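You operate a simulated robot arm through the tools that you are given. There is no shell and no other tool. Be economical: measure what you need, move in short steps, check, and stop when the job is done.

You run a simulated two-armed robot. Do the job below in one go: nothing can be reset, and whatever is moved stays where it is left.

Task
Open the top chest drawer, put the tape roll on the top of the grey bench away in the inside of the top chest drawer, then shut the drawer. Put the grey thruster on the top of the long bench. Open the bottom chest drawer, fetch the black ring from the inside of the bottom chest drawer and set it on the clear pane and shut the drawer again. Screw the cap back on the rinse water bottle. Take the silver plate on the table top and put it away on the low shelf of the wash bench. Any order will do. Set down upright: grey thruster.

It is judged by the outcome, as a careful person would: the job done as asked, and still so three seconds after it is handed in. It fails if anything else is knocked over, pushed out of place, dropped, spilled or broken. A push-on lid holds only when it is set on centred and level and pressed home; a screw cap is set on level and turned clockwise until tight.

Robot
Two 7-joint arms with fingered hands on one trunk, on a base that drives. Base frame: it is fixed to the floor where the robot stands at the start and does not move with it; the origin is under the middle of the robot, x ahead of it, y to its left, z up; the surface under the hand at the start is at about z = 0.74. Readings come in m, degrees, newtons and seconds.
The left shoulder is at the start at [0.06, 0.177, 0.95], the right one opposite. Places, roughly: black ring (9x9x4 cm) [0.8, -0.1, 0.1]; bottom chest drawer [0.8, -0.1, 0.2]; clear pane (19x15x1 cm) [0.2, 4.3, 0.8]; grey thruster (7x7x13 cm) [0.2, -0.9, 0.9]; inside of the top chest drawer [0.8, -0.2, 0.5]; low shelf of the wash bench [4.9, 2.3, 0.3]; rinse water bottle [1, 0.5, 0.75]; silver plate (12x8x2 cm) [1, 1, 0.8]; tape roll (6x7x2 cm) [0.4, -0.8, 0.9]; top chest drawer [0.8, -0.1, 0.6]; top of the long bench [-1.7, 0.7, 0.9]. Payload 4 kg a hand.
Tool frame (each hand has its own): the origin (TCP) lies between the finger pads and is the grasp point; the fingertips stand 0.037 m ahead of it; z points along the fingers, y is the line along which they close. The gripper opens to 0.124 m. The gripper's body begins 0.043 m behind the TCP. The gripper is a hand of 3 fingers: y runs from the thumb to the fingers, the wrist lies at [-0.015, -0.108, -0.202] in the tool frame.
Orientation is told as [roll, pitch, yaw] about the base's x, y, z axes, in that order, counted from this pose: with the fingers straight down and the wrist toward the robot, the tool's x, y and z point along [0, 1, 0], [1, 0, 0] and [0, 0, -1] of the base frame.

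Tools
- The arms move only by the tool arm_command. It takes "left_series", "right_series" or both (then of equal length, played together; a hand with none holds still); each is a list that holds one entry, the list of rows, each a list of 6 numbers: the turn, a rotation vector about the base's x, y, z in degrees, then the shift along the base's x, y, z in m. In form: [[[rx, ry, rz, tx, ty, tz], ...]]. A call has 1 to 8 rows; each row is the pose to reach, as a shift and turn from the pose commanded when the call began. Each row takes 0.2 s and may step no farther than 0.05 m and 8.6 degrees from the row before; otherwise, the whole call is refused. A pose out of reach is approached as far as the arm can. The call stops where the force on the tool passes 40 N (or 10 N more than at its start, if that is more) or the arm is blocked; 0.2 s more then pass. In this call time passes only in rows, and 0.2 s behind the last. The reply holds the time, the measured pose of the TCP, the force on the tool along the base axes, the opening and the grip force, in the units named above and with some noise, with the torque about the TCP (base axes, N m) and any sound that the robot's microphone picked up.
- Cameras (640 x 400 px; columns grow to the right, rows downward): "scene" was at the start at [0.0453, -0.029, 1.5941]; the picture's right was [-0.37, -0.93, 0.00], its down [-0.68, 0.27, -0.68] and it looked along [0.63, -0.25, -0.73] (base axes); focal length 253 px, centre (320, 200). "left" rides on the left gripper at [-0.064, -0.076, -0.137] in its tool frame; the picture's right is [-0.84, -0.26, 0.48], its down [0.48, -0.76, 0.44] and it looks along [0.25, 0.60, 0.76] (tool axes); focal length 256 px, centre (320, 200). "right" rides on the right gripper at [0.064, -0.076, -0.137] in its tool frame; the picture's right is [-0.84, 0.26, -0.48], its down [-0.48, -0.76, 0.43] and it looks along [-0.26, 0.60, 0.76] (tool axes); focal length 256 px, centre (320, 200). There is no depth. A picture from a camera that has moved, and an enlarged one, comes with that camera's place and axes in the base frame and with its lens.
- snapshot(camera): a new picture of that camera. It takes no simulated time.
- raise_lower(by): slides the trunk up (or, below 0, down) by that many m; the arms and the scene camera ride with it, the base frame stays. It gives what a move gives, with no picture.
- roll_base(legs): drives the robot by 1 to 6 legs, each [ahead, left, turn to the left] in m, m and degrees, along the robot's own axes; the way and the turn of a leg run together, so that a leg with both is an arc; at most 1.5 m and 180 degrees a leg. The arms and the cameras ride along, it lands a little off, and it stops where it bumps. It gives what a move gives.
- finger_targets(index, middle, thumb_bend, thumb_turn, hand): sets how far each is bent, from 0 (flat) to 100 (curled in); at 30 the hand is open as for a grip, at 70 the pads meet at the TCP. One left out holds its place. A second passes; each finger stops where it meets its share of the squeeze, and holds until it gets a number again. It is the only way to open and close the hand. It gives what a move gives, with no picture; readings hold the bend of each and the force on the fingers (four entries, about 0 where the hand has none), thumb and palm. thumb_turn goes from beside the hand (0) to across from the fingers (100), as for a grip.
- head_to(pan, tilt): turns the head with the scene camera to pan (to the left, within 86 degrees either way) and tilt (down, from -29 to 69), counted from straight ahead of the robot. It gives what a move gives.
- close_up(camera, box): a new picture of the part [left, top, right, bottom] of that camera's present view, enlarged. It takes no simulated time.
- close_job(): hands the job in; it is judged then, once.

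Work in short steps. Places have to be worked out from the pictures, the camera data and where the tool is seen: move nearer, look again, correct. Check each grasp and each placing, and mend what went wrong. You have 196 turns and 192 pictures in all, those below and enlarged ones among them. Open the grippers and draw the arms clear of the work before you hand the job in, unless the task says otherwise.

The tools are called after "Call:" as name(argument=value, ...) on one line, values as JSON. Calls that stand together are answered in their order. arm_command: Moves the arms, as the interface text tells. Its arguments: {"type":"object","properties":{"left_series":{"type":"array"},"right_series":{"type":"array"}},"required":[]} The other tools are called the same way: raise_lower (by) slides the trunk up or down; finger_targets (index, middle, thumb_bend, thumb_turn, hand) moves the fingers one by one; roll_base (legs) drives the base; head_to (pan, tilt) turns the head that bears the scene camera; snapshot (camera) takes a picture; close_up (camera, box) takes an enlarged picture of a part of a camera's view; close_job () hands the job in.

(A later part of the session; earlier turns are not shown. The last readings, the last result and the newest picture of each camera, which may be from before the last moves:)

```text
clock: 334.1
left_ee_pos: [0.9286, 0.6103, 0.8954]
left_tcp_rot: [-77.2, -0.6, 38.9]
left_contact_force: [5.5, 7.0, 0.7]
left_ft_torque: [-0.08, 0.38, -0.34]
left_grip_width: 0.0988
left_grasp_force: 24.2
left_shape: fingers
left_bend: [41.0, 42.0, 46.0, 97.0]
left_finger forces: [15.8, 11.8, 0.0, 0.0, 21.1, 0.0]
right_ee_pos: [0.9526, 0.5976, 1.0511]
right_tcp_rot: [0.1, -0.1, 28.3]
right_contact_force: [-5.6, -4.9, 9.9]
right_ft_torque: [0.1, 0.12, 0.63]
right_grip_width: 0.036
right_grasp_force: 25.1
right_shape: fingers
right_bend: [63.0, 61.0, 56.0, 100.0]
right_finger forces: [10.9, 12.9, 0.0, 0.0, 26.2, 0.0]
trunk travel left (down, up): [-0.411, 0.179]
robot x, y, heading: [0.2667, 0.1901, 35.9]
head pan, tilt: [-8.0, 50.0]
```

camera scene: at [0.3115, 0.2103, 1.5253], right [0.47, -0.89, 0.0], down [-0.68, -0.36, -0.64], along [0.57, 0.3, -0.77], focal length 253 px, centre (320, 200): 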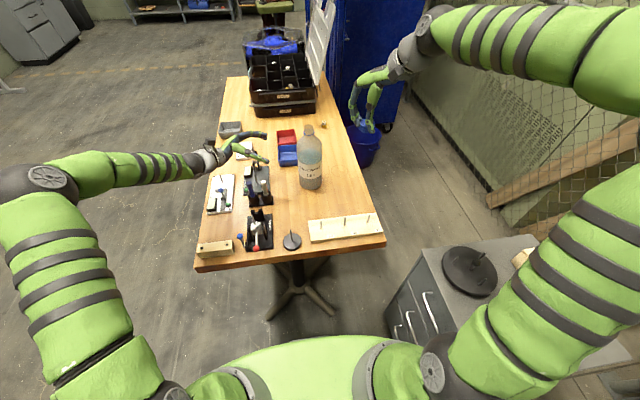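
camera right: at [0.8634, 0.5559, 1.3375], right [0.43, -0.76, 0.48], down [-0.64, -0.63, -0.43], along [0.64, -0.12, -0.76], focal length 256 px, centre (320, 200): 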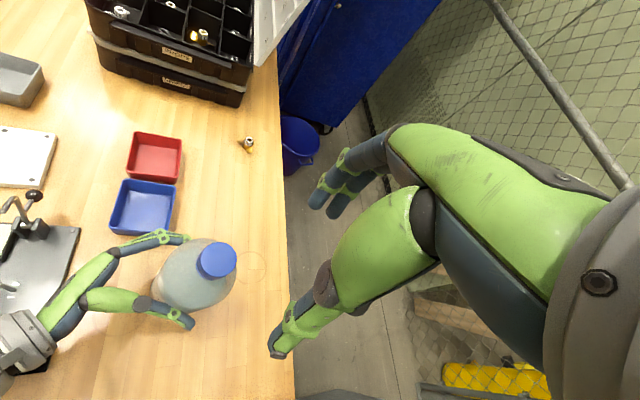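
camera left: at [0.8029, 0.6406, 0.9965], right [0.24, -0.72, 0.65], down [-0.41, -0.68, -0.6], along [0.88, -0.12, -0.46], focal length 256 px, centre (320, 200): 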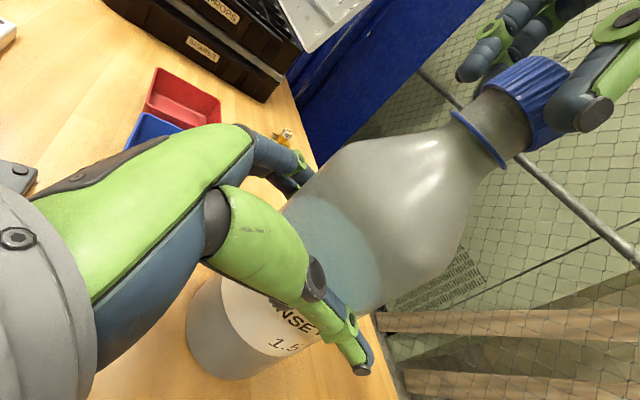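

Torque climbs to 0.63 N·m with a good grip; one last 16° for firmness.

Call:
arm_command(right_series=[[[0, 0, -8, 0.0002, -0.0003, 0], [0, 0, -16, 0.0003, -0.0006, 0]]])

Call:
finger_targets(hand="right", index=40, middle=40, thumb_bend=40)

Call:
arm_command(right_series=[[[0, 0, 0, 0, 0, 0.04], [0, 0, 0, 0, 0, 0.08], [0, 0, 0, 0, 0, 0.12], [0, 0, 4, 0, -0.04, 0.14], [0, 0, 8, -0.01, -0.08, 0.15], [0, 0, 10, -0.02, -0.12, 0.15]]])

Call:
finger_targets(hand="left", index=39, middle=39, thumb_bend=39)

Call:
finger_targets(hand="left", index=30, middle=30, thumb_bend=30)

Call:
arm_command(left_series=[[[0, 0, 0, -0.012, 0.016, 0], [0, 0, 0, -0.03, 0.041, 0.0], [0, 0, 0, -0.053, 0.073, 0.01], [0, 0, 0, -0.07, 0.097, 0.03], [0, 0, 0, -0.09, 0.12, 0.06], [0, 0, 0, -0.11, 0.14, 0.1], [0, 0, 0, -0.13, 0.16, 0.14]]])

Call:
snapshot(camera="scene")

```text
clock: 334.7
left_ee_pos: [0.9308, 0.6101, 0.8959]
left_tcp_rot: [-77.3, -0.8, 38.8]
left_contact_force: [5.0, 3.5, -1.0]
left_ft_torque: [-0.12, 0.35, -0.69]
left_grip_width: 0.0991
left_grasp_force: 24.0
left_shape: fingers
left_bend: [41.0, 42.0, 46.0, 97.0]
left_finger forces: [15.2, 11.0, 0.1, 0.0, 22.4, 0.0]
right_ee_pos: [0.952, 0.5964, 1.0516]
right_tcp_rot: [0.0, 0.0, 12.3]
right_contact_force: [-5.0, -1.3, 6.6]
right_ft_torque: [0.29, 0.06, 0.86]
right_grip_width: 0.0363
right_grasp_force: 25.7
right_shape: fingers
right_bend: [63.0, 61.0, 56.0, 100.0]
right_finger forces: [13.7, 10.8, 0.0, 0.1, 26.7, 0.1]
trunk travel left (down, up): [-0.411, 0.179]
robot x, y, heading: [0.2669, 0.1915, 35.7]
head pan, tilt: [-8.0, 50.0]
```

```text
clock: 335.7
left_ee_pos: [0.9288, 0.6113, 0.8962]
left_tcp_rot: [-77.2, -0.7, 39.0]
left_contact_force: [-0.4, -2.5, -0.1]
left_ft_torque: [0.03, 0.12, -0.08]
left_grip_width: 0.0989
left_grasp_force: 22.3
left_shape: fingers
left_bend: [41.0, 42.0, 45.0, 97.0]
left_finger forces: [12.4, 9.7, 0.1, 0.0, 23.3, 0.0]
right_ee_pos: [0.9522, 0.5963, 1.0499]
right_tcp_rot: [0.1, 0.0, 12.2]
right_contact_force: [-0.4, -0.1, 0.0]
right_ft_torque: [-0.02, 0.01, 0.0]
right_grip_width: 0.0931
right_grasp_force: 0.0
right_shape: fingers
right_bend: [40.0, 40.0, 40.0, 98.0]
right_finger forces: [0.1, 0.1, 0.0, 0.1, 0.0, 0.0]
trunk travel left (down, up): [-0.411, 0.179]
robot x, y, heading: [0.266, 0.1917, 35.8]
head pan, tilt: [-8.0, 50.0]
```

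```text
clock: 337.1
left_ee_pos: [0.9289, 0.6115, 0.8963]
left_tcp_rot: [-77.1, -0.7, 39.0]
left_contact_force: [-0.6, -2.5, 0.4]
left_ft_torque: [0.05, 0.02, -0.05]
left_grip_width: 0.0987
left_grasp_force: 23.0
left_shape: fingers
left_bend: [41.0, 42.0, 45.0, 97.0]
left_finger forces: [12.1, 10.1, 0.0, 0.0, 23.4, 0.0]
right_ee_pos: [0.9309, 0.4752, 1.199]
right_tcp_rot: [0.0, 0.1, 22.3]
right_contact_force: [-0.3, -0.1, 0.0]
right_ft_torque: [-0.01, -0.01, 0.02]
right_grip_width: 0.093
right_grasp_force: 0.1
right_shape: fingers
right_bend: [40.0, 40.0, 40.0, 98.0]
right_finger forces: [0.1, 0.0, 0.1, 0.1, 0.0, 0.0]
trunk travel left (down, up): [-0.411, 0.179]
robot x, y, heading: [0.2664, 0.1892, 35.7]
head pan, tilt: [-8.0, 50.0]
```

```text
clock: 338.1
left_ee_pos: [0.928, 0.6128, 0.8961]
left_tcp_rot: [-77.2, -0.8, 38.9]
left_contact_force: [1.3, 3.0, 0.7]
left_ft_torque: [0.01, -0.03, 0.07]
left_grip_width: 0.0978
left_grasp_force: 0.8
left_shape: fingers
left_bend: [39.0, 39.0, 39.0, 98.0]
left_finger forces: [0.8, 0.9, 0.0, 0.0, 0.1, 0.0]
right_ee_pos: [0.9313, 0.4771, 1.1988]
right_tcp_rot: [0.1, 0.1, 22.3]
right_contact_force: [0.3, -0.7, -0.2]
right_ft_torque: [-0.01, 0.02, 0.02]
right_grip_width: 0.0932
right_grasp_force: 0.1
right_shape: fingers
right_bend: [40.0, 40.0, 40.0, 98.0]
right_finger forces: [0.0, 0.0, 0.1, 0.0, 0.0, 0.0]
trunk travel left (down, up): [-0.411, 0.179]
robot x, y, heading: [0.2654, 0.19, 35.8]
head pan, tilt: [-8.0, 50.0]
```

```text
clock: 339.1
left_ee_pos: [0.9282, 0.6106, 0.8961]
left_tcp_rot: [-77.2, -0.7, 39.1]
left_contact_force: [-0.1, -0.3, -0.5]
left_ft_torque: [0.01, -0.03, -0.03]
left_grip_width: 0.1232
left_grasp_force: 0.1
left_shape: fingers
left_bend: [30.0, 30.0, 30.0, 98.0]
left_finger forces: [0.0, 0.1, 0.0, 0.1, 0.0, 0.1]
right_ee_pos: [0.932, 0.478, 1.1986]
right_tcp_rot: [0.1, 0.1, 22.3]
right_contact_force: [0.3, 0.4, -0.6]
right_ft_torque: [0.04, -0.01, -0.02]
right_grip_width: 0.0932
right_grasp_force: 0.1
right_shape: fingers
right_bend: [40.0, 40.0, 40.0, 98.0]
right_finger forces: [0.1, 0.0, 0.1, 0.0, 0.0, 0.0]
trunk travel left (down, up): [-0.411, 0.179]
robot x, y, heading: [0.2677, 0.1912, 36.0]
head pan, tilt: [-8.0, 50.0]
```

```text
clock: 340.7
left_ee_pos: [0.7945, 0.771, 1.0367]
left_tcp_rot: [-77.3, -0.7, 39.0]
left_contact_force: [-0.1, 0.3, 0.8]
left_ft_torque: [0.0, 0.01, 0.01]
left_grip_width: 0.1233
left_grasp_force: 0.0
left_shape: fingers
left_bend: [30.0, 30.0, 30.0, 98.0]
left_finger forces: [0.1, 0.0, 0.0, 0.0, 0.1, 0.0]
right_ee_pos: [0.9325, 0.4773, 1.1995]
right_tcp_rot: [-0.1, 0.0, 22.3]
right_contact_force: [-0.2, -0.2, -1.0]
right_ft_torque: [0.02, -0.01, -0.02]
right_grip_width: 0.0929
right_grasp_force: 0.1
right_shape: fingers
right_bend: [40.0, 40.0, 40.0, 98.0]
right_finger forces: [0.1, 0.1, 0.0, 0.0, 0.0, 0.0]
trunk travel left (down, up): [-0.411, 0.179]
robot x, y, heading: [0.2656, 0.1902, 35.5]
head pan, tilt: [-8.0, 50.0]
```

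```text
17 pictures are left
camera scene: at [0.3105, 0.2098, 1.5253], right [0.46, -0.89, 0.0], down [-0.68, -0.36, -0.64], along [0.57, 0.3, -0.77], focal length 253 px, centre (320, 200)
```

scene: 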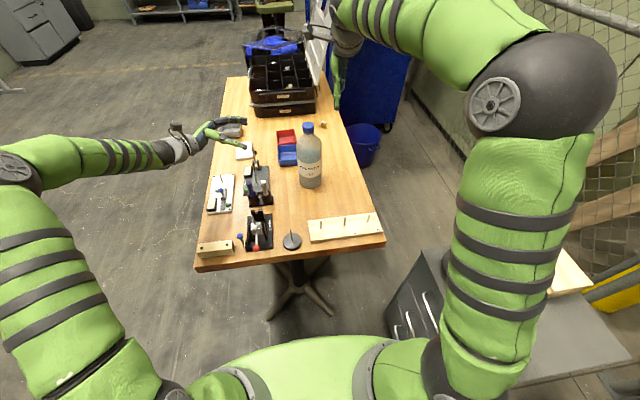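

The cap is tight (0.86 N·m, held). Next, the silver plate is the white 12×8 plate at about (0.965, 0.95). I restore the left hand to the down pose and drive round to that side of the table.

Call:
arm_command(left_series=[[[6.8, 4.9, 0, -0.01, 0.01, 0.03], [13.6, 9.8, 0, -0.02, 0.02, 0.06], [20.4, 14.7, 0, -0.03, 0.03, 0.09], [27.2, 19.6, 0, -0.04, 0.04, 0.12], [34, 24.5, 0, -0.05, 0.05, 0.15], [40.8, 29.4, 0, -0.06, 0.06, 0.17], [47.6, 34.3, 0, -0.07, 0.07, 0.18], [54.4, 39.2, 0, -0.08, 0.08, 0.19]]])

Call:
arm_command(left_series=[[[4, 2.9, 0, 0, 0, 0], [8, 5.8, 0, 0, 0, 0]]], right_series=[[[0, 0, 7, -0.03, -0.02, 0.0], [0, 0, 13.5, -0.06, -0.04, 0.0]]])

Call:
roll_base(legs=[[0, 1.0, 0], [1.0, 0, 0], [0, 0, -90]])

Call:
head_to(pan=0, tilt=50)

Call:
snapshot(camera="scene")

```text
clock: 342.5
left_ee_pos: [0.7202, 0.8536, 1.2262]
left_tcp_rot: [-10.0, -3.3, 36.4]
left_contact_force: [-0.3, 0.1, -0.6]
left_ft_torque: [0.02, 0.02, 0.01]
left_grip_width: 0.1229
left_grasp_force: 0.1
left_shape: fingers
left_bend: [30.0, 30.0, 30.0, 98.0]
left_finger forces: [0.0, 0.1, 0.1, 0.0, 0.1, 0.0]
right_ee_pos: [0.9319, 0.4774, 1.1982]
right_tcp_rot: [0.0, 0.2, 22.3]
right_contact_force: [-0.6, 0.0, 0.1]
right_ft_torque: [0.03, -0.01, -0.03]
right_grip_width: 0.0933
right_grasp_force: 0.0
right_shape: fingers
right_bend: [40.0, 40.0, 40.0, 98.0]
right_finger forces: [0.0, 0.1, 0.1, 0.0, 0.0, 0.0]
trunk travel left (down, up): [-0.411, 0.179]
robot x, y, heading: [0.2638, 0.1932, 35.7]
head pan, tilt: [-8.0, 50.0]
```

```text
clock: 343.1
left_ee_pos: [0.7192, 0.85, 1.2265]
left_tcp_rot: [-0.1, -3.2, 35.8]
left_contact_force: [0.0, 0.3, 0.0]
left_ft_torque: [0.0, 0.02, 0.01]
left_grip_width: 0.1233
left_grasp_force: 0.1
left_shape: fingers
left_bend: [30.0, 30.0, 30.0, 98.0]
left_finger forces: [0.1, 0.0, 0.0, 0.0, 0.1, 0.1]
right_ee_pos: [0.87, 0.4377, 1.1979]
right_tcp_rot: [0.1, 0.0, 35.9]
right_contact_force: [0.6, 0.3, 0.3]
right_ft_torque: [-0.01, -0.01, -0.02]
right_grip_width: 0.0931
right_grasp_force: 0.1
right_shape: fingers
right_bend: [40.0, 40.0, 40.0, 98.0]
right_finger forces: [0.1, 0.0, 0.0, 0.1, 0.1, 0.1]
trunk travel left (down, up): [-0.411, 0.179]
robot x, y, heading: [0.2635, 0.1903, 35.8]
head pan, tilt: [-8.0, 50.0]
```

```text
clock: 356.9
left_ee_pos: [1.1626, 1.1276, 1.2257]
left_tcp_rot: [-0.2, -3.3, -54.7]
left_contact_force: [-0.5, 0.3, -0.3]
left_ft_torque: [0.01, -0.02, -0.01]
left_grip_width: 0.1234
left_grasp_force: 0.0
left_shape: fingers
left_bend: [30.0, 30.0, 30.0, 98.0]
left_finger forces: [0.0, 0.1, 0.1, 0.1, 0.0, 0.0]
right_ee_pos: [0.7477, 0.9803, 1.1974]
right_tcp_rot: [0.0, 0.0, -54.7]
right_contact_force: [-0.5, 0.4, 0.0]
right_ft_torque: [-0.02, 0.01, -0.03]
right_grip_width: 0.0931
right_grasp_force: 0.0
right_shape: fingers
right_bend: [40.0, 40.0, 40.0, 98.0]
right_finger forces: [0.0, 0.0, 0.0, 0.1, 0.1, 0.0]
trunk travel left (down, up): [-0.411, 0.179]
robot x, y, heading: [0.502, 1.5889, -55.0]
head pan, tilt: [-8.0, 50.0]
```

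```text
clock: 357.6
left_ee_pos: [1.1619, 1.1278, 1.2255]
left_tcp_rot: [-0.3, -3.3, -54.6]
left_contact_force: [0.4, -0.6, 0.8]
left_ft_torque: [0.0, 0.0, 0.01]
left_grip_width: 0.1234
left_grasp_force: 0.0
left_shape: fingers
left_bend: [30.0, 30.0, 30.0, 98.0]
left_finger forces: [0.0, 0.0, 0.0, 0.0, 0.0, 0.0]
right_ee_pos: [0.7467, 0.9805, 1.1983]
right_tcp_rot: [0.0, 0.1, -54.8]
right_contact_force: [-0.3, -0.1, -0.5]
right_ft_torque: [-0.01, 0.01, 0.01]
right_grip_width: 0.0928
right_grasp_force: 0.1
right_shape: fingers
right_bend: [40.0, 40.0, 40.0, 98.0]
right_finger forces: [0.0, 0.0, 0.1, 0.0, 0.0, 0.1]
trunk travel left (down, up): [-0.411, 0.179]
robot x, y, heading: [0.5046, 1.585, -54.6]
head pan, tilt: [0.0, 50.0]
```

```text
16 pictures are left
camera scene: at [0.534, 1.5498, 1.5253], right [-0.82, -0.58, 0.0], down [-0.44, 0.63, -0.64], along [0.37, -0.53, -0.77], focal length 253 px, centre (320, 200)
```

scene: 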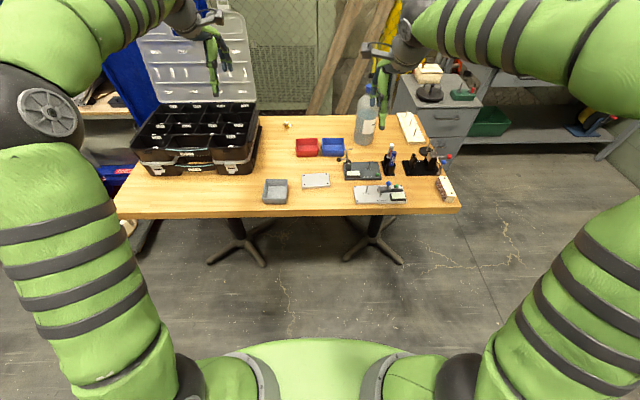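

The plate is directly ahead at (0.97, 0.955). I close in 10 cm and bring the right hand above it.

Call:
roll_base(legs=[[0.1, 0, 0]])

Call:
finger_targets(hand="right", index=32, middle=32, thumb_bend=32)

Call:
arm_command(right_series=[[[0, 0, 0, 0.033, 0.011, -0.02], [0, 0, 0, 0.066, 0.022, -0.045], [0, 0, 0, 0.099, 0.033, -0.08], [0, 0, 0, 0.132, 0.044, -0.11], [0, 0, 0, 0.165, 0.055, -0.145], [0, 0, 0, 0.165, 0.055, -0.19], [0, 0, 0, 0.165, 0.055, -0.235]]])

Call:
snapshot(camera="right")

```text
clock: 358.7
left_ee_pos: [1.2218, 1.0449, 1.2245]
left_tcp_rot: [-0.2, -3.2, -54.7]
left_contact_force: [0.4, -0.9, -0.7]
left_ft_torque: [0.02, 0.05, 0.02]
left_grip_width: 0.1234
left_grasp_force: 0.2
left_shape: fingers
left_bend: [30.0, 30.0, 30.0, 98.0]
left_finger forces: [0.0, 0.1, 0.0, 0.0, 0.0, 0.1]
right_ee_pos: [0.8051, 0.897, 1.1971]
right_tcp_rot: [0.0, 0.1, -54.8]
right_contact_force: [0.2, -0.8, -0.5]
right_ft_torque: [0.05, 0.02, 0.02]
right_grip_width: 0.0931
right_grasp_force: 0.1
right_shape: fingers
right_bend: [40.0, 40.0, 40.0, 98.0]
right_finger forces: [0.0, 0.0, 0.0, 0.1, 0.0, 0.0]
trunk travel left (down, up): [-0.411, 0.179]
robot x, y, heading: [0.5664, 1.5051, -54.9]
head pan, tilt: [0.0, 50.0]
```

```text
clock: 359.7
left_ee_pos: [1.2198, 1.0463, 1.2242]
left_tcp_rot: [-0.2, -3.3, -54.7]
left_contact_force: [-0.2, -1.1, 0.3]
left_ft_torque: [0.0, -0.02, -0.02]
left_grip_width: 0.1232
left_grasp_force: 0.0
left_shape: fingers
left_bend: [30.0, 30.0, 30.0, 98.0]
left_finger forces: [0.1, 0.0, 0.0, 0.0, 0.0, 0.0]
right_ee_pos: [0.8057, 0.8984, 1.1987]
right_tcp_rot: [0.0, 0.1, -54.7]
right_contact_force: [0.4, -0.8, -0.7]
right_ft_torque: [-0.04, 0.0, -0.01]
right_grip_width: 0.117
right_grasp_force: 0.0
right_shape: fingers
right_bend: [32.0, 32.0, 32.0, 98.0]
right_finger forces: [0.1, 0.0, 0.0, 0.1, 0.0, 0.1]
trunk travel left (down, up): [-0.411, 0.179]
robot x, y, heading: [0.5645, 1.5061, -54.8]
head pan, tilt: [0.0, 50.0]
```

```text
clock: 361.3
left_ee_pos: [1.2209, 1.0453, 1.2249]
left_tcp_rot: [-0.2, -3.1, -54.6]
left_contact_force: [-0.4, 0.1, -0.8]
left_ft_torque: [-0.02, -0.01, -0.02]
left_grip_width: 0.1234
left_grasp_force: 0.1
left_shape: fingers
left_bend: [30.0, 30.0, 30.0, 98.0]
left_finger forces: [0.0, 0.0, 0.2, 0.1, 0.0, 0.1]
right_ee_pos: [0.9734, 0.9534, 0.9615]
right_tcp_rot: [0.1, 0.1, -54.7]
right_contact_force: [0.3, -0.2, 0.2]
right_ft_torque: [0.02, 0.0, -0.03]
right_grip_width: 0.1172
right_grasp_force: 0.1
right_shape: fingers
right_bend: [32.0, 32.0, 32.0, 98.0]
right_finger forces: [0.1, 0.0, 0.0, 0.1, 0.0, 0.0]
trunk travel left (down, up): [-0.411, 0.179]
robot x, y, heading: [0.5681, 1.5041, -54.7]
head pan, tilt: [0.0, 50.0]
```

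```text
15 pictures are left
camera right: at [0.9806, 1.0507, 1.098], right [-0.54, -0.69, 0.48], down [-0.83, 0.34, -0.43], along [0.14, -0.63, -0.76], focal length 256 px, centre (320, 200)
```

right: 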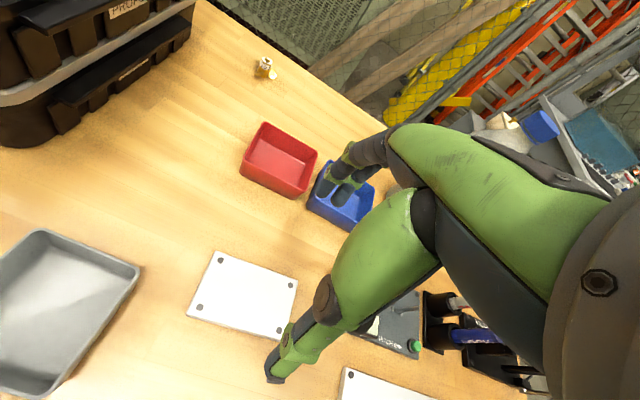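

The plate is flat and aligned with the hand; centre (0.975, 0.963). I correct 9 mm, lower and close across its 8 cm width.

Call:
arm_command(right_series=[[[0, 0, 0, 0.0015, 0.009, -0.04], [0, 0, 0, 0.0015, 0.009, -0.08], [0, 0, 0, 0.0015, 0.009, -0.12], [0, 0, 0, 0.0015, 0.009, -0.145], [0, 0, 0, 0.0015, 0.009, -0.153]]])

Call:
finger_targets(hand="right", index=75, middle=75, thumb_bend=75)

Call:
arm_command(right_series=[[[0, 0, 0, 0, 0, 0.02], [0, 0, 0, 0, 0, 0.05]]])

Call:
snapshot(camera="right")

```text
clock: 362.5
left_ee_pos: [1.2192, 1.0459, 1.2265]
left_tcp_rot: [-0.2, -3.3, -54.7]
left_contact_force: [0.5, 0.0, 0.8]
left_ft_torque: [0.02, 0.03, 0.01]
left_grip_width: 0.1236
left_grasp_force: 0.0
left_shape: fingers
left_bend: [30.0, 30.0, 30.0, 98.0]
left_finger forces: [0.0, 0.0, 0.0, 0.0, 0.1, 0.0]
right_ee_pos: [0.9717, 0.9632, 0.808]
right_tcp_rot: [-0.1, 0.1, -54.7]
right_contact_force: [0.8, 0.2, 0.0]
right_ft_torque: [0.0, -0.01, 0.02]
right_grip_width: 0.1173
right_grasp_force: 0.0
right_shape: fingers
right_bend: [32.0, 32.0, 32.0, 98.0]
right_finger forces: [0.0, 0.0, 0.0, 0.0, 0.1, 0.1]
trunk travel left (down, up): [-0.411, 0.179]
robot x, y, heading: [0.5687, 1.5046, -55.0]
head pan, tilt: [0.0, 50.0]
```

```text
clock: 363.5
left_ee_pos: [1.2211, 1.0468, 1.2265]
left_tcp_rot: [-0.2, -3.3, -54.7]
left_contact_force: [0.4, 0.5, 0.0]
left_ft_torque: [0.0, -0.01, 0.01]
left_grip_width: 0.1234
left_grasp_force: 0.1
left_shape: fingers
left_bend: [30.0, 30.0, 30.0, 98.0]
left_finger forces: [0.0, 0.0, 0.1, 0.0, 0.0, 0.0]
right_ee_pos: [0.9719, 0.9613, 0.8113]
right_tcp_rot: [0.0, -0.2, -54.8]
right_contact_force: [4.7, -5.6, 22.6]
right_ft_torque: [0.84, 0.48, 0.02]
right_grip_width: 0.0546
right_grasp_force: 23.7
right_shape: fingers
right_bend: [56.0, 56.0, 54.0, 97.0]
right_finger forces: [10.7, 9.5, 0.0, 0.0, 26.9, 0.1]
trunk travel left (down, up): [-0.411, 0.179]
robot x, y, heading: [0.5659, 1.5002, -54.8]
head pan, tilt: [0.0, 50.0]
```

```text
clock: 364.1
left_ee_pos: [1.2207, 1.0457, 1.226]
left_tcp_rot: [-0.2, -3.3, -54.7]
left_contact_force: [-0.2, -0.2, -1.0]
left_ft_torque: [-0.01, -0.03, 0.0]
left_grip_width: 0.1235
left_grasp_force: 0.0
left_shape: fingers
left_bend: [30.0, 30.0, 30.0, 98.0]
left_finger forces: [0.0, 0.1, 0.1, 0.1, 0.0, 0.0]
right_ee_pos: [0.9694, 0.9614, 0.8582]
right_tcp_rot: [-0.1, 0.3, -54.7]
right_contact_force: [-0.2, 1.4, -0.4]
right_ft_torque: [-0.01, 0.04, -0.02]
right_grip_width: 0.0231
right_grasp_force: 0.2
right_shape: fingers
right_bend: [72.0, 63.0, 60.0, 97.0]
right_finger forces: [0.0, 0.1, 0.0, 0.1, 0.0, 0.0]
trunk travel left (down, up): [-0.411, 0.179]
robot x, y, heading: [0.563, 1.5042, -54.7]
head pan, tilt: [0.0, 50.0]
```

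```text
14 pictures are left
camera right: at [0.9775, 1.0598, 0.9962], right [-0.53, -0.69, 0.48], down [-0.83, 0.34, -0.43], along [0.13, -0.63, -0.76], focal length 256 px, centre (320, 200)
```

right: 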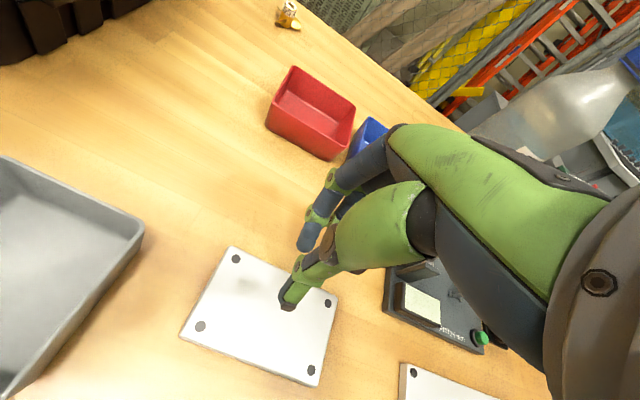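

The fingertips rode over the thin plate and it slid 4 cm, still safely on the table. I reopen (narrower), recentre at (0.951, 0.993) and go right down to table contact before closing.

Call:
finger_targets(hand="right", index=39, middle=39, thumb_bend=39)

Call:
arm_command(right_series=[[[0, 0, 0, -0.009, 0.016, 0.02], [0, 0, 0, -0.018, 0.031, 0.02], [0, 0, 0, -0.018, 0.031, -0.01], [0, 0, 0, -0.018, 0.031, -0.035], [0, 0, 0, -0.018, 0.031, -0.048], [0, 0, 0, -0.018, 0.031, -0.056]]])

Call:
snapshot(camera="right")

```text
clock: 365.1
left_ee_pos: [1.2221, 1.0453, 1.2248]
left_tcp_rot: [-0.2, -3.4, -54.7]
left_contact_force: [-0.5, 0.7, -0.7]
left_ft_torque: [-0.03, 0.0, 0.01]
left_grip_width: 0.1233
left_grasp_force: 0.0
left_shape: fingers
left_bend: [30.0, 30.0, 30.0, 98.0]
left_finger forces: [0.1, 0.1, 0.0, 0.0, 0.1, 0.0]
right_ee_pos: [0.9704, 0.9618, 0.8602]
right_tcp_rot: [0.1, 0.2, -54.7]
right_contact_force: [0.2, -0.3, -0.4]
right_ft_torque: [0.01, 0.01, 0.01]
right_grip_width: 0.0963
right_grasp_force: 0.0
right_shape: fingers
right_bend: [39.0, 39.0, 39.0, 97.0]
right_finger forces: [0.0, 0.1, 0.0, 0.1, 0.0, 0.1]
trunk travel left (down, up): [-0.411, 0.179]
robot x, y, heading: [0.5659, 1.5027, -54.9]
head pan, tilt: [0.0, 50.0]
```

```text
clock: 366.5
left_ee_pos: [1.22, 1.0463, 1.226]
left_tcp_rot: [-0.2, -3.3, -54.8]
left_contact_force: [0.0, -0.1, 0.1]
left_ft_torque: [-0.02, 0.0, 0.01]
left_grip_width: 0.1232
left_grasp_force: 0.2
left_shape: fingers
left_bend: [30.0, 30.0, 30.0, 98.0]
left_finger forces: [0.0, 0.0, 0.0, 0.0, 0.0, 0.0]
right_ee_pos: [0.9554, 0.9922, 0.803]
right_tcp_rot: [0.0, 0.1, -54.7]
right_contact_force: [-0.6, -0.6, 0.3]
right_ft_torque: [-0.02, 0.0, 0.02]
right_grip_width: 0.0962
right_grasp_force: 0.0
right_shape: fingers
right_bend: [39.0, 39.0, 39.0, 97.0]
right_finger forces: [0.0, 0.0, 0.0, 0.1, 0.0, 0.1]
trunk travel left (down, up): [-0.411, 0.179]
robot x, y, heading: [0.566, 1.5042, -54.8]
head pan, tilt: [0.0, 50.0]
```

```text
13 pictures are left
camera right: at [0.9626, 1.0908, 0.9402], right [-0.54, -0.69, 0.48], down [-0.83, 0.34, -0.43], along [0.14, -0.63, -0.76], focal length 256 px, centre (320, 200)
```

right: 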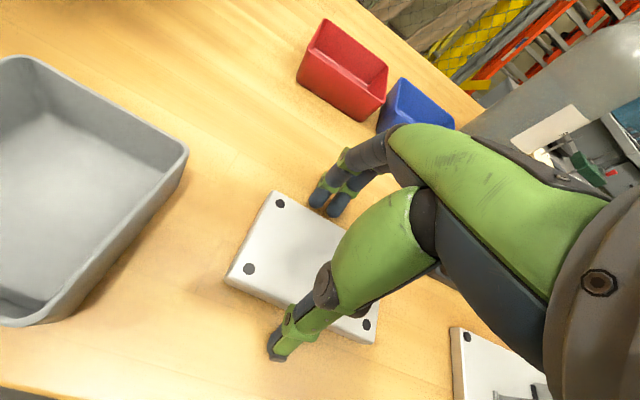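

Fingers and thumb straddle the plate just above the table. I close now.

Call:
finger_targets(hand="right", index=60, middle=60, thumb_bend=60)

```text
clock: 367.5
left_ee_pos: [1.2206, 1.0455, 1.2273]
left_tcp_rot: [-0.2, -3.3, -54.7]
left_contact_force: [-0.4, -0.4, 0.5]
left_ft_torque: [0.0, 0.02, -0.04]
left_grip_width: 0.1234
left_grasp_force: 0.1
left_shape: fingers
left_bend: [30.0, 30.0, 30.0, 98.0]
left_finger forces: [0.1, 0.0, 0.1, 0.0, 0.0, 0.0]
right_ee_pos: [0.955, 0.994, 0.8032]
right_tcp_rot: [0.0, -0.1, -54.7]
right_contact_force: [0.2, -3.5, 5.5]
right_ft_torque: [-0.49, -0.17, -0.03]
right_grip_width: 0.073
right_grasp_force: 20.9
right_shape: fingers
right_bend: [50.0, 50.0, 52.0, 97.0]
right_finger forces: [10.6, 14.2, 0.1, 0.0, 15.3, 0.0]
trunk travel left (down, up): [-0.411, 0.179]
robot x, y, heading: [0.565, 1.5059, -54.8]
head pan, tilt: [0.0, 50.0]
```

Gripped at 7.3 cm reading (≈8 cm plate) with 21 N. I lift slowly.

Call:
arm_command(right_series=[[[0, 0, 0, 0, 0, 0.01], [0, 0, 0, 0, 0, 0.03], [0, 0, 0, 0, 0, 0.06], [0, 0, 0, 0, 0, 0.1], [0, 0, 0, 0, 0, 0.14], [0, 0, 0, 0, 0, 0.18], [0, 0, 0, 0, 0, 0.22]]])

Call:
snapshot(camera="right")

```text
clock: 369.1
left_ee_pos: [1.221, 1.0461, 1.2245]
left_tcp_rot: [-0.2, -3.3, -54.7]
left_contact_force: [0.5, 0.4, -0.1]
left_ft_torque: [-0.02, -0.02, 0.04]
left_grip_width: 0.1234
left_grasp_force: 0.1
left_shape: fingers
left_bend: [30.0, 30.0, 30.0, 98.0]
left_finger forces: [0.0, 0.1, 0.1, 0.1, 0.0, 0.1]
right_ee_pos: [0.9532, 0.9922, 1.0247]
right_tcp_rot: [-0.1, 0.2, -54.7]
right_contact_force: [-0.1, 0.4, -3.5]
right_ft_torque: [0.03, -0.02, 0.01]
right_grip_width: 0.0724
right_grasp_force: 16.9
right_shape: fingers
right_bend: [50.0, 51.0, 52.0, 97.0]
right_finger forces: [9.7, 8.4, 0.1, 0.1, 14.9, 0.0]
trunk travel left (down, up): [-0.411, 0.179]
robot x, y, heading: [0.5646, 1.5054, -54.7]
head pan, tilt: [0.0, 50.0]
```

```text
12 pictures are left
camera right: at [0.961, 1.0903, 1.162], right [-0.53, -0.69, 0.48], down [-0.83, 0.34, -0.43], along [0.14, -0.63, -0.76], focal length 256 px, centre (320, 200)
```

right: 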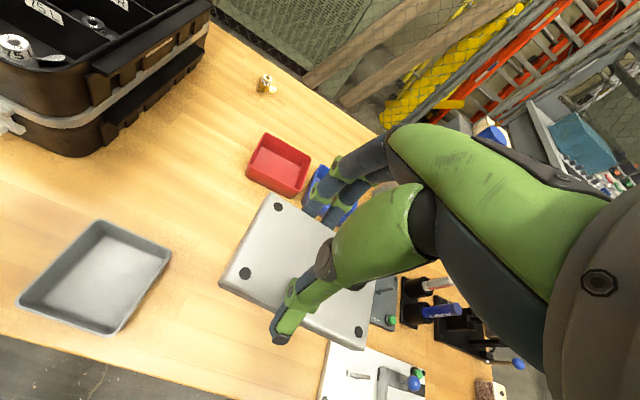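

The plate is held (3.5 N weight). I back off, turn along the table and drive past it, then look toward the wash bench.

Call:
roll_base(legs=[[-0.2, 0, 0], [0, 0, 90], [1.4, 0, 0]])

Call:
head_to(pan=-25, tilt=22)

Call:
snapshot(camera="scene")

```text
clock: 381.0
left_ee_pos: [2.1983, 2.9648, 1.2262]
left_tcp_rot: [-0.2, -3.1, 28.8]
left_contact_force: [-0.1, -0.8, -0.5]
left_ft_torque: [-0.01, 0.02, -0.03]
left_grip_width: 0.1232
left_grasp_force: 0.0
left_shape: fingers
left_bend: [30.0, 30.0, 30.0, 98.0]
left_finger forces: [0.0, 0.0, 0.0, 0.0, 0.0, 0.0]
right_ee_pos: [2.2204, 2.6949, 1.024]
right_tcp_rot: [0.0, 0.2, 28.8]
right_contact_force: [-0.4, 0.1, -2.7]
right_ft_torque: [0.05, 0.01, -0.02]
right_grip_width: 0.0722
right_grasp_force: 16.7
right_shape: fingers
right_bend: [50.0, 51.0, 52.0, 97.0]
right_finger forces: [9.7, 8.2, 0.0, 0.1, 14.6, 0.0]
trunk travel left (down, up): [-0.411, 0.179]
robot x, y, heading: [1.665, 2.3652, 28.9]
head pan, tilt: [0.0, 50.0]
```

```text
clock: 381.9
left_ee_pos: [2.1972, 2.9652, 1.2248]
left_tcp_rot: [-0.2, -3.3, 28.8]
left_contact_force: [0.7, 0.4, 0.0]
left_ft_torque: [0.05, -0.01, 0.04]
left_grip_width: 0.1235
left_grasp_force: 0.0
left_shape: fingers
left_bend: [30.0, 30.0, 30.0, 98.0]
left_finger forces: [0.0, 0.1, 0.1, 0.0, 0.0, 0.0]
right_ee_pos: [2.2213, 2.6927, 1.0239]
right_tcp_rot: [0.1, 0.1, 28.8]
right_contact_force: [-0.1, 0.8, -4.3]
right_ft_torque: [0.03, -0.01, 0.06]
right_grip_width: 0.0725
right_grasp_force: 17.0
right_shape: fingers
right_bend: [50.0, 51.0, 52.0, 97.0]
right_finger forces: [9.8, 8.2, 0.0, 0.0, 14.7, 0.1]
trunk travel left (down, up): [-0.411, 0.179]
robot x, y, heading: [1.6646, 2.3622, 28.8]
head pan, tilt: [-25.0, 22.0]
```

```text
11 pictures are left
camera scene: at [1.7352, 2.3569, 1.5676], right [0.07, -1.0, 0.0], down [-0.37, -0.03, -0.93], along [0.92, 0.06, -0.38], focal length 253 px, centre (320, 200)
```

scene: 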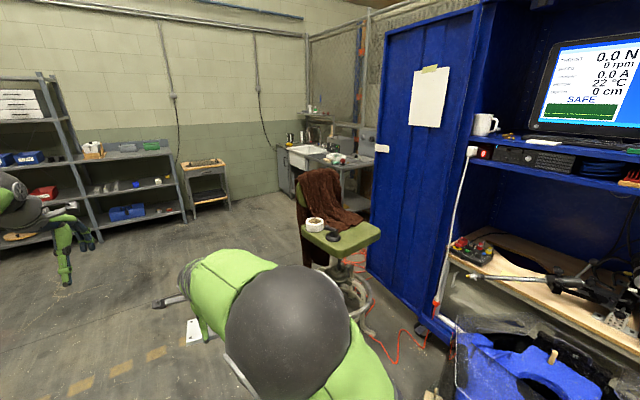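

The sink bench is in the far corner behind a chair with a coat at about (3.35, 2.2). I go around the chair on the open-floor side and look again.

Call:
roll_base(legs=[[1.03, 0, 0], [1.03, 0, 0], [0, 0, -63]])

Call:
head_to(pan=0, tilt=32)

Call:
snapshot(camera="scene")

```text
clock: 394.8
left_ee_pos: [4.2608, 3.0622, 1.2252]
left_tcp_rot: [-0.1, -3.3, -36.2]
left_contact_force: [0.0, -0.2, 0.0]
left_ft_torque: [0.01, -0.02, -0.04]
left_grip_width: 0.1232
left_grasp_force: 0.0
left_shape: fingers
left_bend: [30.0, 30.0, 30.0, 98.0]
left_finger forces: [0.1, 0.1, 0.0, 0.1, 0.1, 0.0]
right_ee_pos: [4.0224, 2.9264, 1.0241]
right_tcp_rot: [0.0, 0.1, -36.3]
right_contact_force: [-0.5, 0.6, -3.2]
right_ft_torque: [0.01, -0.01, 0.0]
right_grip_width: 0.0716
right_grasp_force: 15.5
right_shape: fingers
right_bend: [50.0, 51.0, 52.0, 97.0]
right_finger forces: [9.5, 8.1, 0.1, 0.1, 14.5, 0.0]
trunk travel left (down, up): [-0.411, 0.179]
robot x, y, heading: [3.4955, 3.2916, -36.4]
head pan, tilt: [-25.0, 22.0]
```

```text
clock: 395.7
left_ee_pos: [4.2591, 3.0623, 1.2258]
left_tcp_rot: [-0.1, -3.2, -36.3]
left_contact_force: [-0.3, 0.2, 0.1]
left_ft_torque: [0.01, 0.0, 0.0]
left_grip_width: 0.1232
left_grasp_force: 0.3
left_shape: fingers
left_bend: [30.0, 30.0, 30.0, 98.0]
left_finger forces: [0.0, 0.0, 0.1, 0.0, 0.1, 0.0]
right_ee_pos: [4.0237, 2.9266, 1.0245]
right_tcp_rot: [0.0, 0.1, -36.3]
right_contact_force: [0.4, 0.0, -2.8]
right_ft_torque: [0.01, -0.02, -0.02]
right_grip_width: 0.0717
right_grasp_force: 16.2
right_shape: fingers
right_bend: [50.0, 51.0, 52.0, 97.0]
right_finger forces: [9.7, 8.1, 0.0, 0.0, 14.5, 0.1]
trunk travel left (down, up): [-0.411, 0.179]
robot x, y, heading: [3.4921, 3.2868, -36.4]
head pan, tilt: [0.0, 32.0]
```

```text
10 pictures are left
camera scene: at [3.5413, 3.2555, 1.5517], right [-0.59, -0.8, 0.0], down [-0.43, 0.31, -0.85], along [0.68, -0.5, -0.53], focal length 253 px, centre (320, 200)
```

scene: 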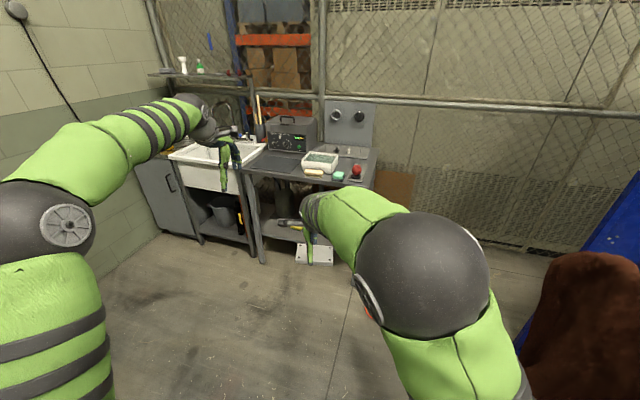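

The wash bench front faces us (front edge near n≈-0.68); its low shelf has free space around s≈5.15, right of a yellow tool. I square up to it, and tuck the left arm back and up.

Call:
roll_base(legs=[[0, 0, -17.8], [0.25, 0.53, 0]])

Call:
arm_command(left_series=[[[0, 0, 0, -0.015, 0.02, 0.032], [0, 0, 0, -0.03, 0.04, 0.064], [0, 0, 0, -0.045, 0.06, 0.096], [0, 0, 0, -0.06, 0.08, 0.128], [0, 0, 0, -0.075, 0.1, 0.16], [0, 0, 0, -0.09, 0.12, 0.192], [0, 0, 0, -0.105, 0.14, 0.222], [0, 0, 0, -0.117, 0.162, 0.25]]])

Call:
raise_lower(by=-0.4)

Call:
snapshot(camera="scene")

```text
clock: 400.0
left_ee_pos: [4.724, 2.9347, 1.2258]
left_tcp_rot: [-0.2, -3.3, -54.8]
left_contact_force: [0.2, -0.2, -0.8]
left_ft_torque: [0.02, 0.0, 0.0]
left_grip_width: 0.123
left_grasp_force: 0.1
left_shape: fingers
left_bend: [30.0, 30.0, 30.0, 98.0]
left_finger forces: [0.0, 0.1, 0.0, 0.0, 0.0, 0.1]
right_ee_pos: [4.4563, 2.8813, 1.0242]
right_tcp_rot: [0.0, 0.1, -54.8]
right_contact_force: [-0.1, 0.2, -3.7]
right_ft_torque: [0.01, 0.0, 0.03]
right_grip_width: 0.0716
right_grasp_force: 15.6
right_shape: fingers
right_bend: [50.0, 51.0, 52.0, 97.0]
right_finger forces: [9.6, 7.9, 0.1, 0.0, 14.4, 0.0]
trunk travel left (down, up): [-0.411, 0.179]
robot x, y, heading: [4.0685, 3.3948, -55.1]
head pan, tilt: [0.0, 32.0]
```

```text
clock: 401.8
left_ee_pos: [4.6066, 3.0975, 1.4777]
left_tcp_rot: [-0.2, -3.3, -54.7]
left_contact_force: [-0.6, 0.1, 0.2]
left_ft_torque: [-0.01, 0.02, 0.03]
left_grip_width: 0.1234
left_grasp_force: 0.1
left_shape: fingers
left_bend: [30.0, 30.0, 30.0, 98.0]
left_finger forces: [0.0, 0.1, 0.0, 0.0, 0.1, 0.0]
right_ee_pos: [4.4565, 2.8823, 1.0244]
right_tcp_rot: [-0.1, 0.1, -54.7]
right_contact_force: [-0.5, -0.3, -3.5]
right_ft_torque: [0.01, -0.01, 0.01]
right_grip_width: 0.0719
right_grasp_force: 16.7
right_shape: fingers
right_bend: [50.0, 51.0, 52.0, 97.0]
right_finger forces: [9.5, 8.1, 0.0, 0.1, 14.4, 0.0]
trunk travel left (down, up): [-0.411, 0.179]
robot x, y, heading: [4.0675, 3.3962, -54.9]
head pan, tilt: [0.0, 32.0]
```

```text
clock: 405.7
left_ee_pos: [4.6085, 3.0967, 1.0771]
left_tcp_rot: [-0.2, -3.2, -54.8]
left_contact_force: [-1.2, -0.2, 0.8]
left_ft_torque: [0.01, 0.0, -0.01]
left_grip_width: 0.1232
left_grasp_force: 0.0
left_shape: fingers
left_bend: [30.0, 30.0, 30.0, 98.0]
left_finger forces: [0.0, 0.0, 0.0, 0.1, 0.1, 0.1]
right_ee_pos: [4.4552, 2.8809, 0.6238]
right_tcp_rot: [0.0, 0.0, -54.8]
right_contact_force: [0.1, -0.4, -3.3]
right_ft_torque: [0.0, -0.04, -0.04]
right_grip_width: 0.0716
right_grasp_force: 16.4
right_shape: fingers
right_bend: [50.0, 51.0, 52.0, 97.0]
right_finger forces: [9.5, 7.9, 0.1, 0.1, 14.3, 0.1]
trunk travel left (down, up): [-0.011, 0.579]
robot x, y, heading: [4.0707, 3.3927, -54.8]
head pan, tilt: [0.0, 32.0]
```

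```text
9 pictures are left
camera scene: at [4.1028, 3.3469, 1.1517], right [-0.82, -0.57, 0.0], down [-0.3, 0.43, -0.85], along [0.49, -0.69, -0.53], focal length 253 px, centre (320, 200)
```

scene: 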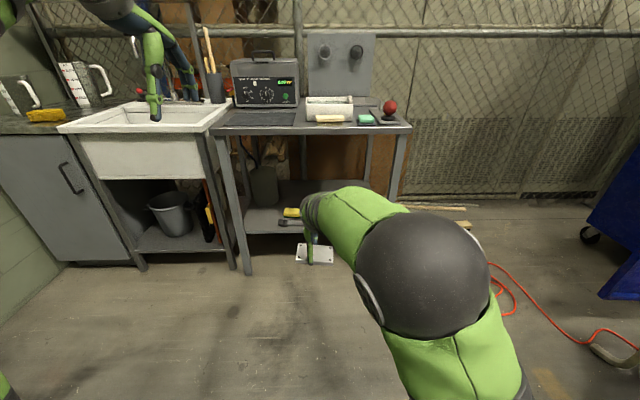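

The shelf spans s 4.96–5.65 with its front at n≈-0.67 and top about z≈0.33. I lower the plate to z≈0.45, shift right and drive in so the plate enters under the bench top.

Call:
arm_command(right_series=[[[0, 0, 0, 0, 0, -0.045], [0, 0, 0, 0, 0, -0.09], [0, 0, 0, 0, 0, -0.135], [0, 0, 0, 0, 0, -0.175]]])

Call:
roll_base(legs=[[0, -0.12, 0.5], [0.38, 0, 0]])

Call:
head_to(pan=-5, tilt=40)

Call:
snapshot(camera="scene")

Call:
snapshot(camera="right")

```text
clock: 406.7
left_ee_pos: [4.6071, 3.0966, 1.0748]
left_tcp_rot: [-0.1, -3.3, -54.8]
left_contact_force: [-0.2, 0.6, 0.6]
left_ft_torque: [-0.02, 0.0, 0.0]
left_grip_width: 0.1232
left_grasp_force: 0.1
left_shape: fingers
left_bend: [30.0, 30.0, 30.0, 98.0]
left_finger forces: [0.1, 0.0, 0.0, 0.1, 0.0, 0.0]
right_ee_pos: [4.4543, 2.8802, 0.4482]
right_tcp_rot: [0.0, 0.2, -54.8]
right_contact_force: [0.6, 0.7, -3.7]
right_ft_torque: [-0.02, -0.05, 0.04]
right_grip_width: 0.0712
right_grasp_force: 15.7
right_shape: fingers
right_bend: [50.0, 52.0, 52.0, 97.0]
right_finger forces: [9.4, 7.9, 0.0, 0.0, 14.2, 0.1]
trunk travel left (down, up): [-0.011, 0.579]
robot x, y, heading: [4.0687, 3.3938, -55.1]
head pan, tilt: [0.0, 32.0]
```

```text
clock: 409.9
left_ee_pos: [4.7235, 2.7275, 1.0763]
left_tcp_rot: [-0.2, -3.3, -54.5]
left_contact_force: [-0.8, -0.8, -0.2]
left_ft_torque: [0.0, 0.03, 0.01]
left_grip_width: 0.1232
left_grasp_force: 0.1
left_shape: fingers
left_bend: [30.0, 30.0, 30.0, 98.0]
left_finger forces: [0.0, 0.1, 0.0, 0.0, 0.1, 0.1]
right_ee_pos: [4.573, 2.5087, 0.4488]
right_tcp_rot: [0.0, 0.1, -54.5]
right_contact_force: [-1.6, 0.3, -3.5]
right_ft_torque: [0.02, 0.0, 0.0]
right_grip_width: 0.0712
right_grasp_force: 15.6
right_shape: fingers
right_bend: [50.0, 52.0, 52.0, 97.0]
right_finger forces: [9.4, 8.0, 0.0, 0.1, 14.2, 0.1]
trunk travel left (down, up): [-0.011, 0.579]
robot x, y, heading: [4.1841, 3.0211, -54.5]
head pan, tilt: [0.0, 32.0]
```

```text
clock: 410.6
left_ee_pos: [4.7238, 2.7256, 1.077]
left_tcp_rot: [-0.2, -3.2, -54.4]
left_contact_force: [0.3, -0.5, -0.5]
left_ft_torque: [-0.01, 0.02, 0.0]
left_grip_width: 0.1231
left_grasp_force: 0.1
left_shape: fingers
left_bend: [30.0, 30.0, 30.0, 98.0]
left_finger forces: [0.0, 0.0, 0.0, 0.1, 0.0, 0.0]
right_ee_pos: [4.5702, 2.5076, 0.4483]
right_tcp_rot: [0.0, 0.1, -54.4]
right_contact_force: [-0.3, -0.2, -3.1]
right_ft_torque: [0.06, 0.0, 0.0]
right_grip_width: 0.0711
right_grasp_force: 15.8
right_shape: fingers
right_bend: [50.0, 52.0, 52.0, 97.0]
right_finger forces: [9.4, 8.0, 0.0, 0.0, 14.3, 0.0]
trunk travel left (down, up): [-0.011, 0.579]
robot x, y, heading: [4.183, 3.021, -54.8]
head pan, tilt: [-5.0, 40.0]
```

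```text
8 pictures are left
camera scene: at [4.2086, 2.9728, 1.1395], right [-0.86, -0.51, 0.0], down [-0.33, 0.55, -0.77], along [0.39, -0.66, -0.64], focal length 253 px, centre (320, 200)
```

scene: 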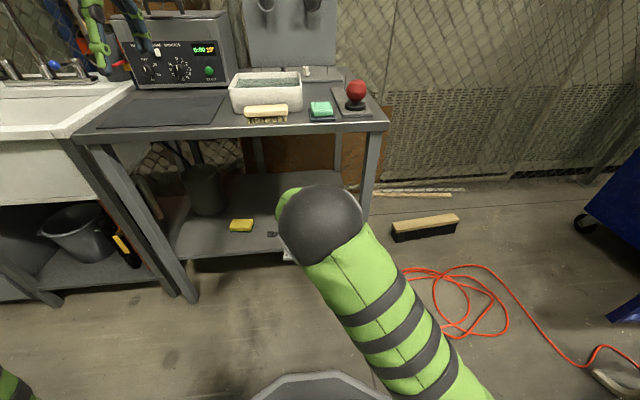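

```text
7 pictures are left
camera right: at [4.5789, 2.6065, 0.5854], right [-0.53, -0.7, 0.48], down [-0.84, 0.34, -0.43], along [0.14, -0.63, -0.76], focal length 256 px, centre (320, 200)
```

right: 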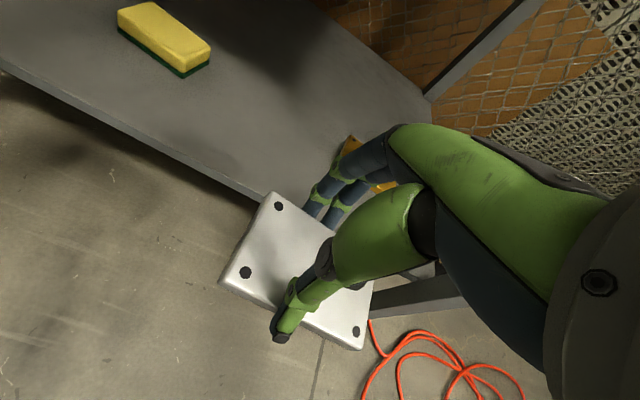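

The shelf is clear between the sponge (s≥5.36) and an orange item (s≤5.13). I move 8 cm left and 22 cm in, aiming for s≈5.25, n≈-0.87.

Call:
roll_base(legs=[[0, 0.08, 0], [0.22, 0, 0]])

Call:
snapshot(camera="right")

```text
clock: 412.9
left_ee_pos: [4.9163, 2.5943, 1.0755]
left_tcp_rot: [-0.2, -3.3, -54.5]
left_contact_force: [-0.2, 0.0, 0.2]
left_ft_torque: [0.04, 0.0, 0.0]
left_grip_width: 0.1233
left_grasp_force: 0.0
left_shape: fingers
left_bend: [30.0, 30.0, 30.0, 98.0]
left_finger forces: [0.1, 0.0, 0.1, 0.1, 0.0, 0.0]
right_ee_pos: [4.7638, 2.3765, 0.4477]
right_tcp_rot: [0.0, 0.1, -54.5]
right_contact_force: [0.5, 0.7, -4.4]
right_ft_torque: [0.01, -0.05, 0.01]
right_grip_width: 0.0713
right_grasp_force: 15.8
right_shape: fingers
right_bend: [50.0, 52.0, 52.0, 97.0]
right_finger forces: [9.4, 7.8, 0.0, 0.0, 14.1, 0.1]
trunk travel left (down, up): [-0.011, 0.579]
robot x, y, heading: [4.3729, 2.8905, -54.6]
head pan, tilt: [-5.0, 40.0]
```

```text
6 pictures are left
camera right: at [4.7706, 2.4747, 0.5855], right [-0.53, -0.7, 0.48], down [-0.84, 0.34, -0.43], along [0.14, -0.63, -0.76], focal length 256 px, centre (320, 200)
```

right: 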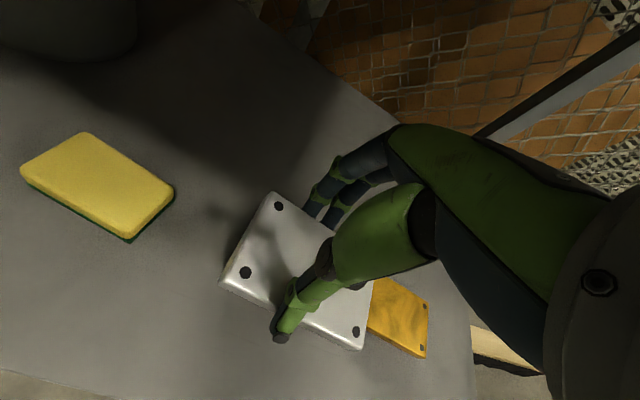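

The gap between sponge and a gold plate is right below my plate. I lower until it touches the shelf.

Call:
arm_command(right_series=[[[0, 0, 0, 0, 0, -0.02], [0, 0, 0, 0, 0, -0.04], [0, 0, 0, 0, 0, -0.055], [0, 0, 0, 0, 0, -0.065], [0, 0, 0, 0, 0, -0.073], [0, 0, 0, 0, 0, -0.08]]])

```text
clock: 414.3
left_ee_pos: [4.9152, 2.5937, 1.0761]
left_tcp_rot: [-0.3, -3.3, -54.5]
left_contact_force: [0.5, -1.0, -0.1]
left_ft_torque: [0.01, 0.01, 0.02]
left_grip_width: 0.1231
left_grasp_force: 0.1
left_shape: fingers
left_bend: [30.0, 30.0, 30.0, 98.0]
left_finger forces: [0.0, 0.1, 0.0, 0.0, 0.0, 0.1]
right_ee_pos: [4.7628, 2.376, 0.3677]
right_tcp_rot: [0.0, 0.1, -54.5]
right_contact_force: [-0.2, -0.4, -3.8]
right_ft_torque: [0.01, 0.0, 0.01]
right_grip_width: 0.071
right_grasp_force: 15.9
right_shape: fingers
right_bend: [50.0, 52.0, 52.0, 97.0]
right_finger forces: [9.3, 7.8, 0.1, 0.0, 13.8, 0.0]
trunk travel left (down, up): [-0.011, 0.579]
robot x, y, heading: [4.3725, 2.8898, -54.5]
head pan, tilt: [-5.0, 40.0]
```

No contact yet; I continue in small steps.

Call:
arm_command(right_series=[[[0, 0, 0, 0, 0, -0.006], [0, 0, 0, 0, 0, -0.012], [0, 0, 0, 0, 0, -0.018], [0, 0, 0, 0, 0, -0.024], [0, 0, 0, 0, 0, -0.03]]])

```text
clock: 415.5
left_ee_pos: [4.9139, 2.5969, 1.0784]
left_tcp_rot: [-0.1, -3.5, -54.5]
left_contact_force: [0.2, 0.7, -0.1]
left_ft_torque: [-0.03, 0.01, 0.06]
left_grip_width: 0.1236
left_grasp_force: 0.1
left_shape: fingers
left_bend: [30.0, 30.0, 30.0, 98.0]
left_finger forces: [0.0, 0.1, 0.0, 0.0, 0.1, 0.0]
right_ee_pos: [4.7649, 2.3741, 0.3431]
right_tcp_rot: [0.2, -0.5, -54.5]
right_contact_force: [-3.9, 2.3, 33.0]
right_ft_torque: [0.45, 0.38, -0.02]
right_grip_width: 0.0721
right_grasp_force: 25.3
right_shape: fingers
right_bend: [52.0, 52.0, 51.0, 96.0]
right_finger forces: [7.9, 12.3, 0.0, 0.0, 30.4, 0.0]
trunk travel left (down, up): [-0.011, 0.579]
robot x, y, heading: [4.374, 2.888, -54.5]
head pan, tilt: [-5.0, 40.0]
```

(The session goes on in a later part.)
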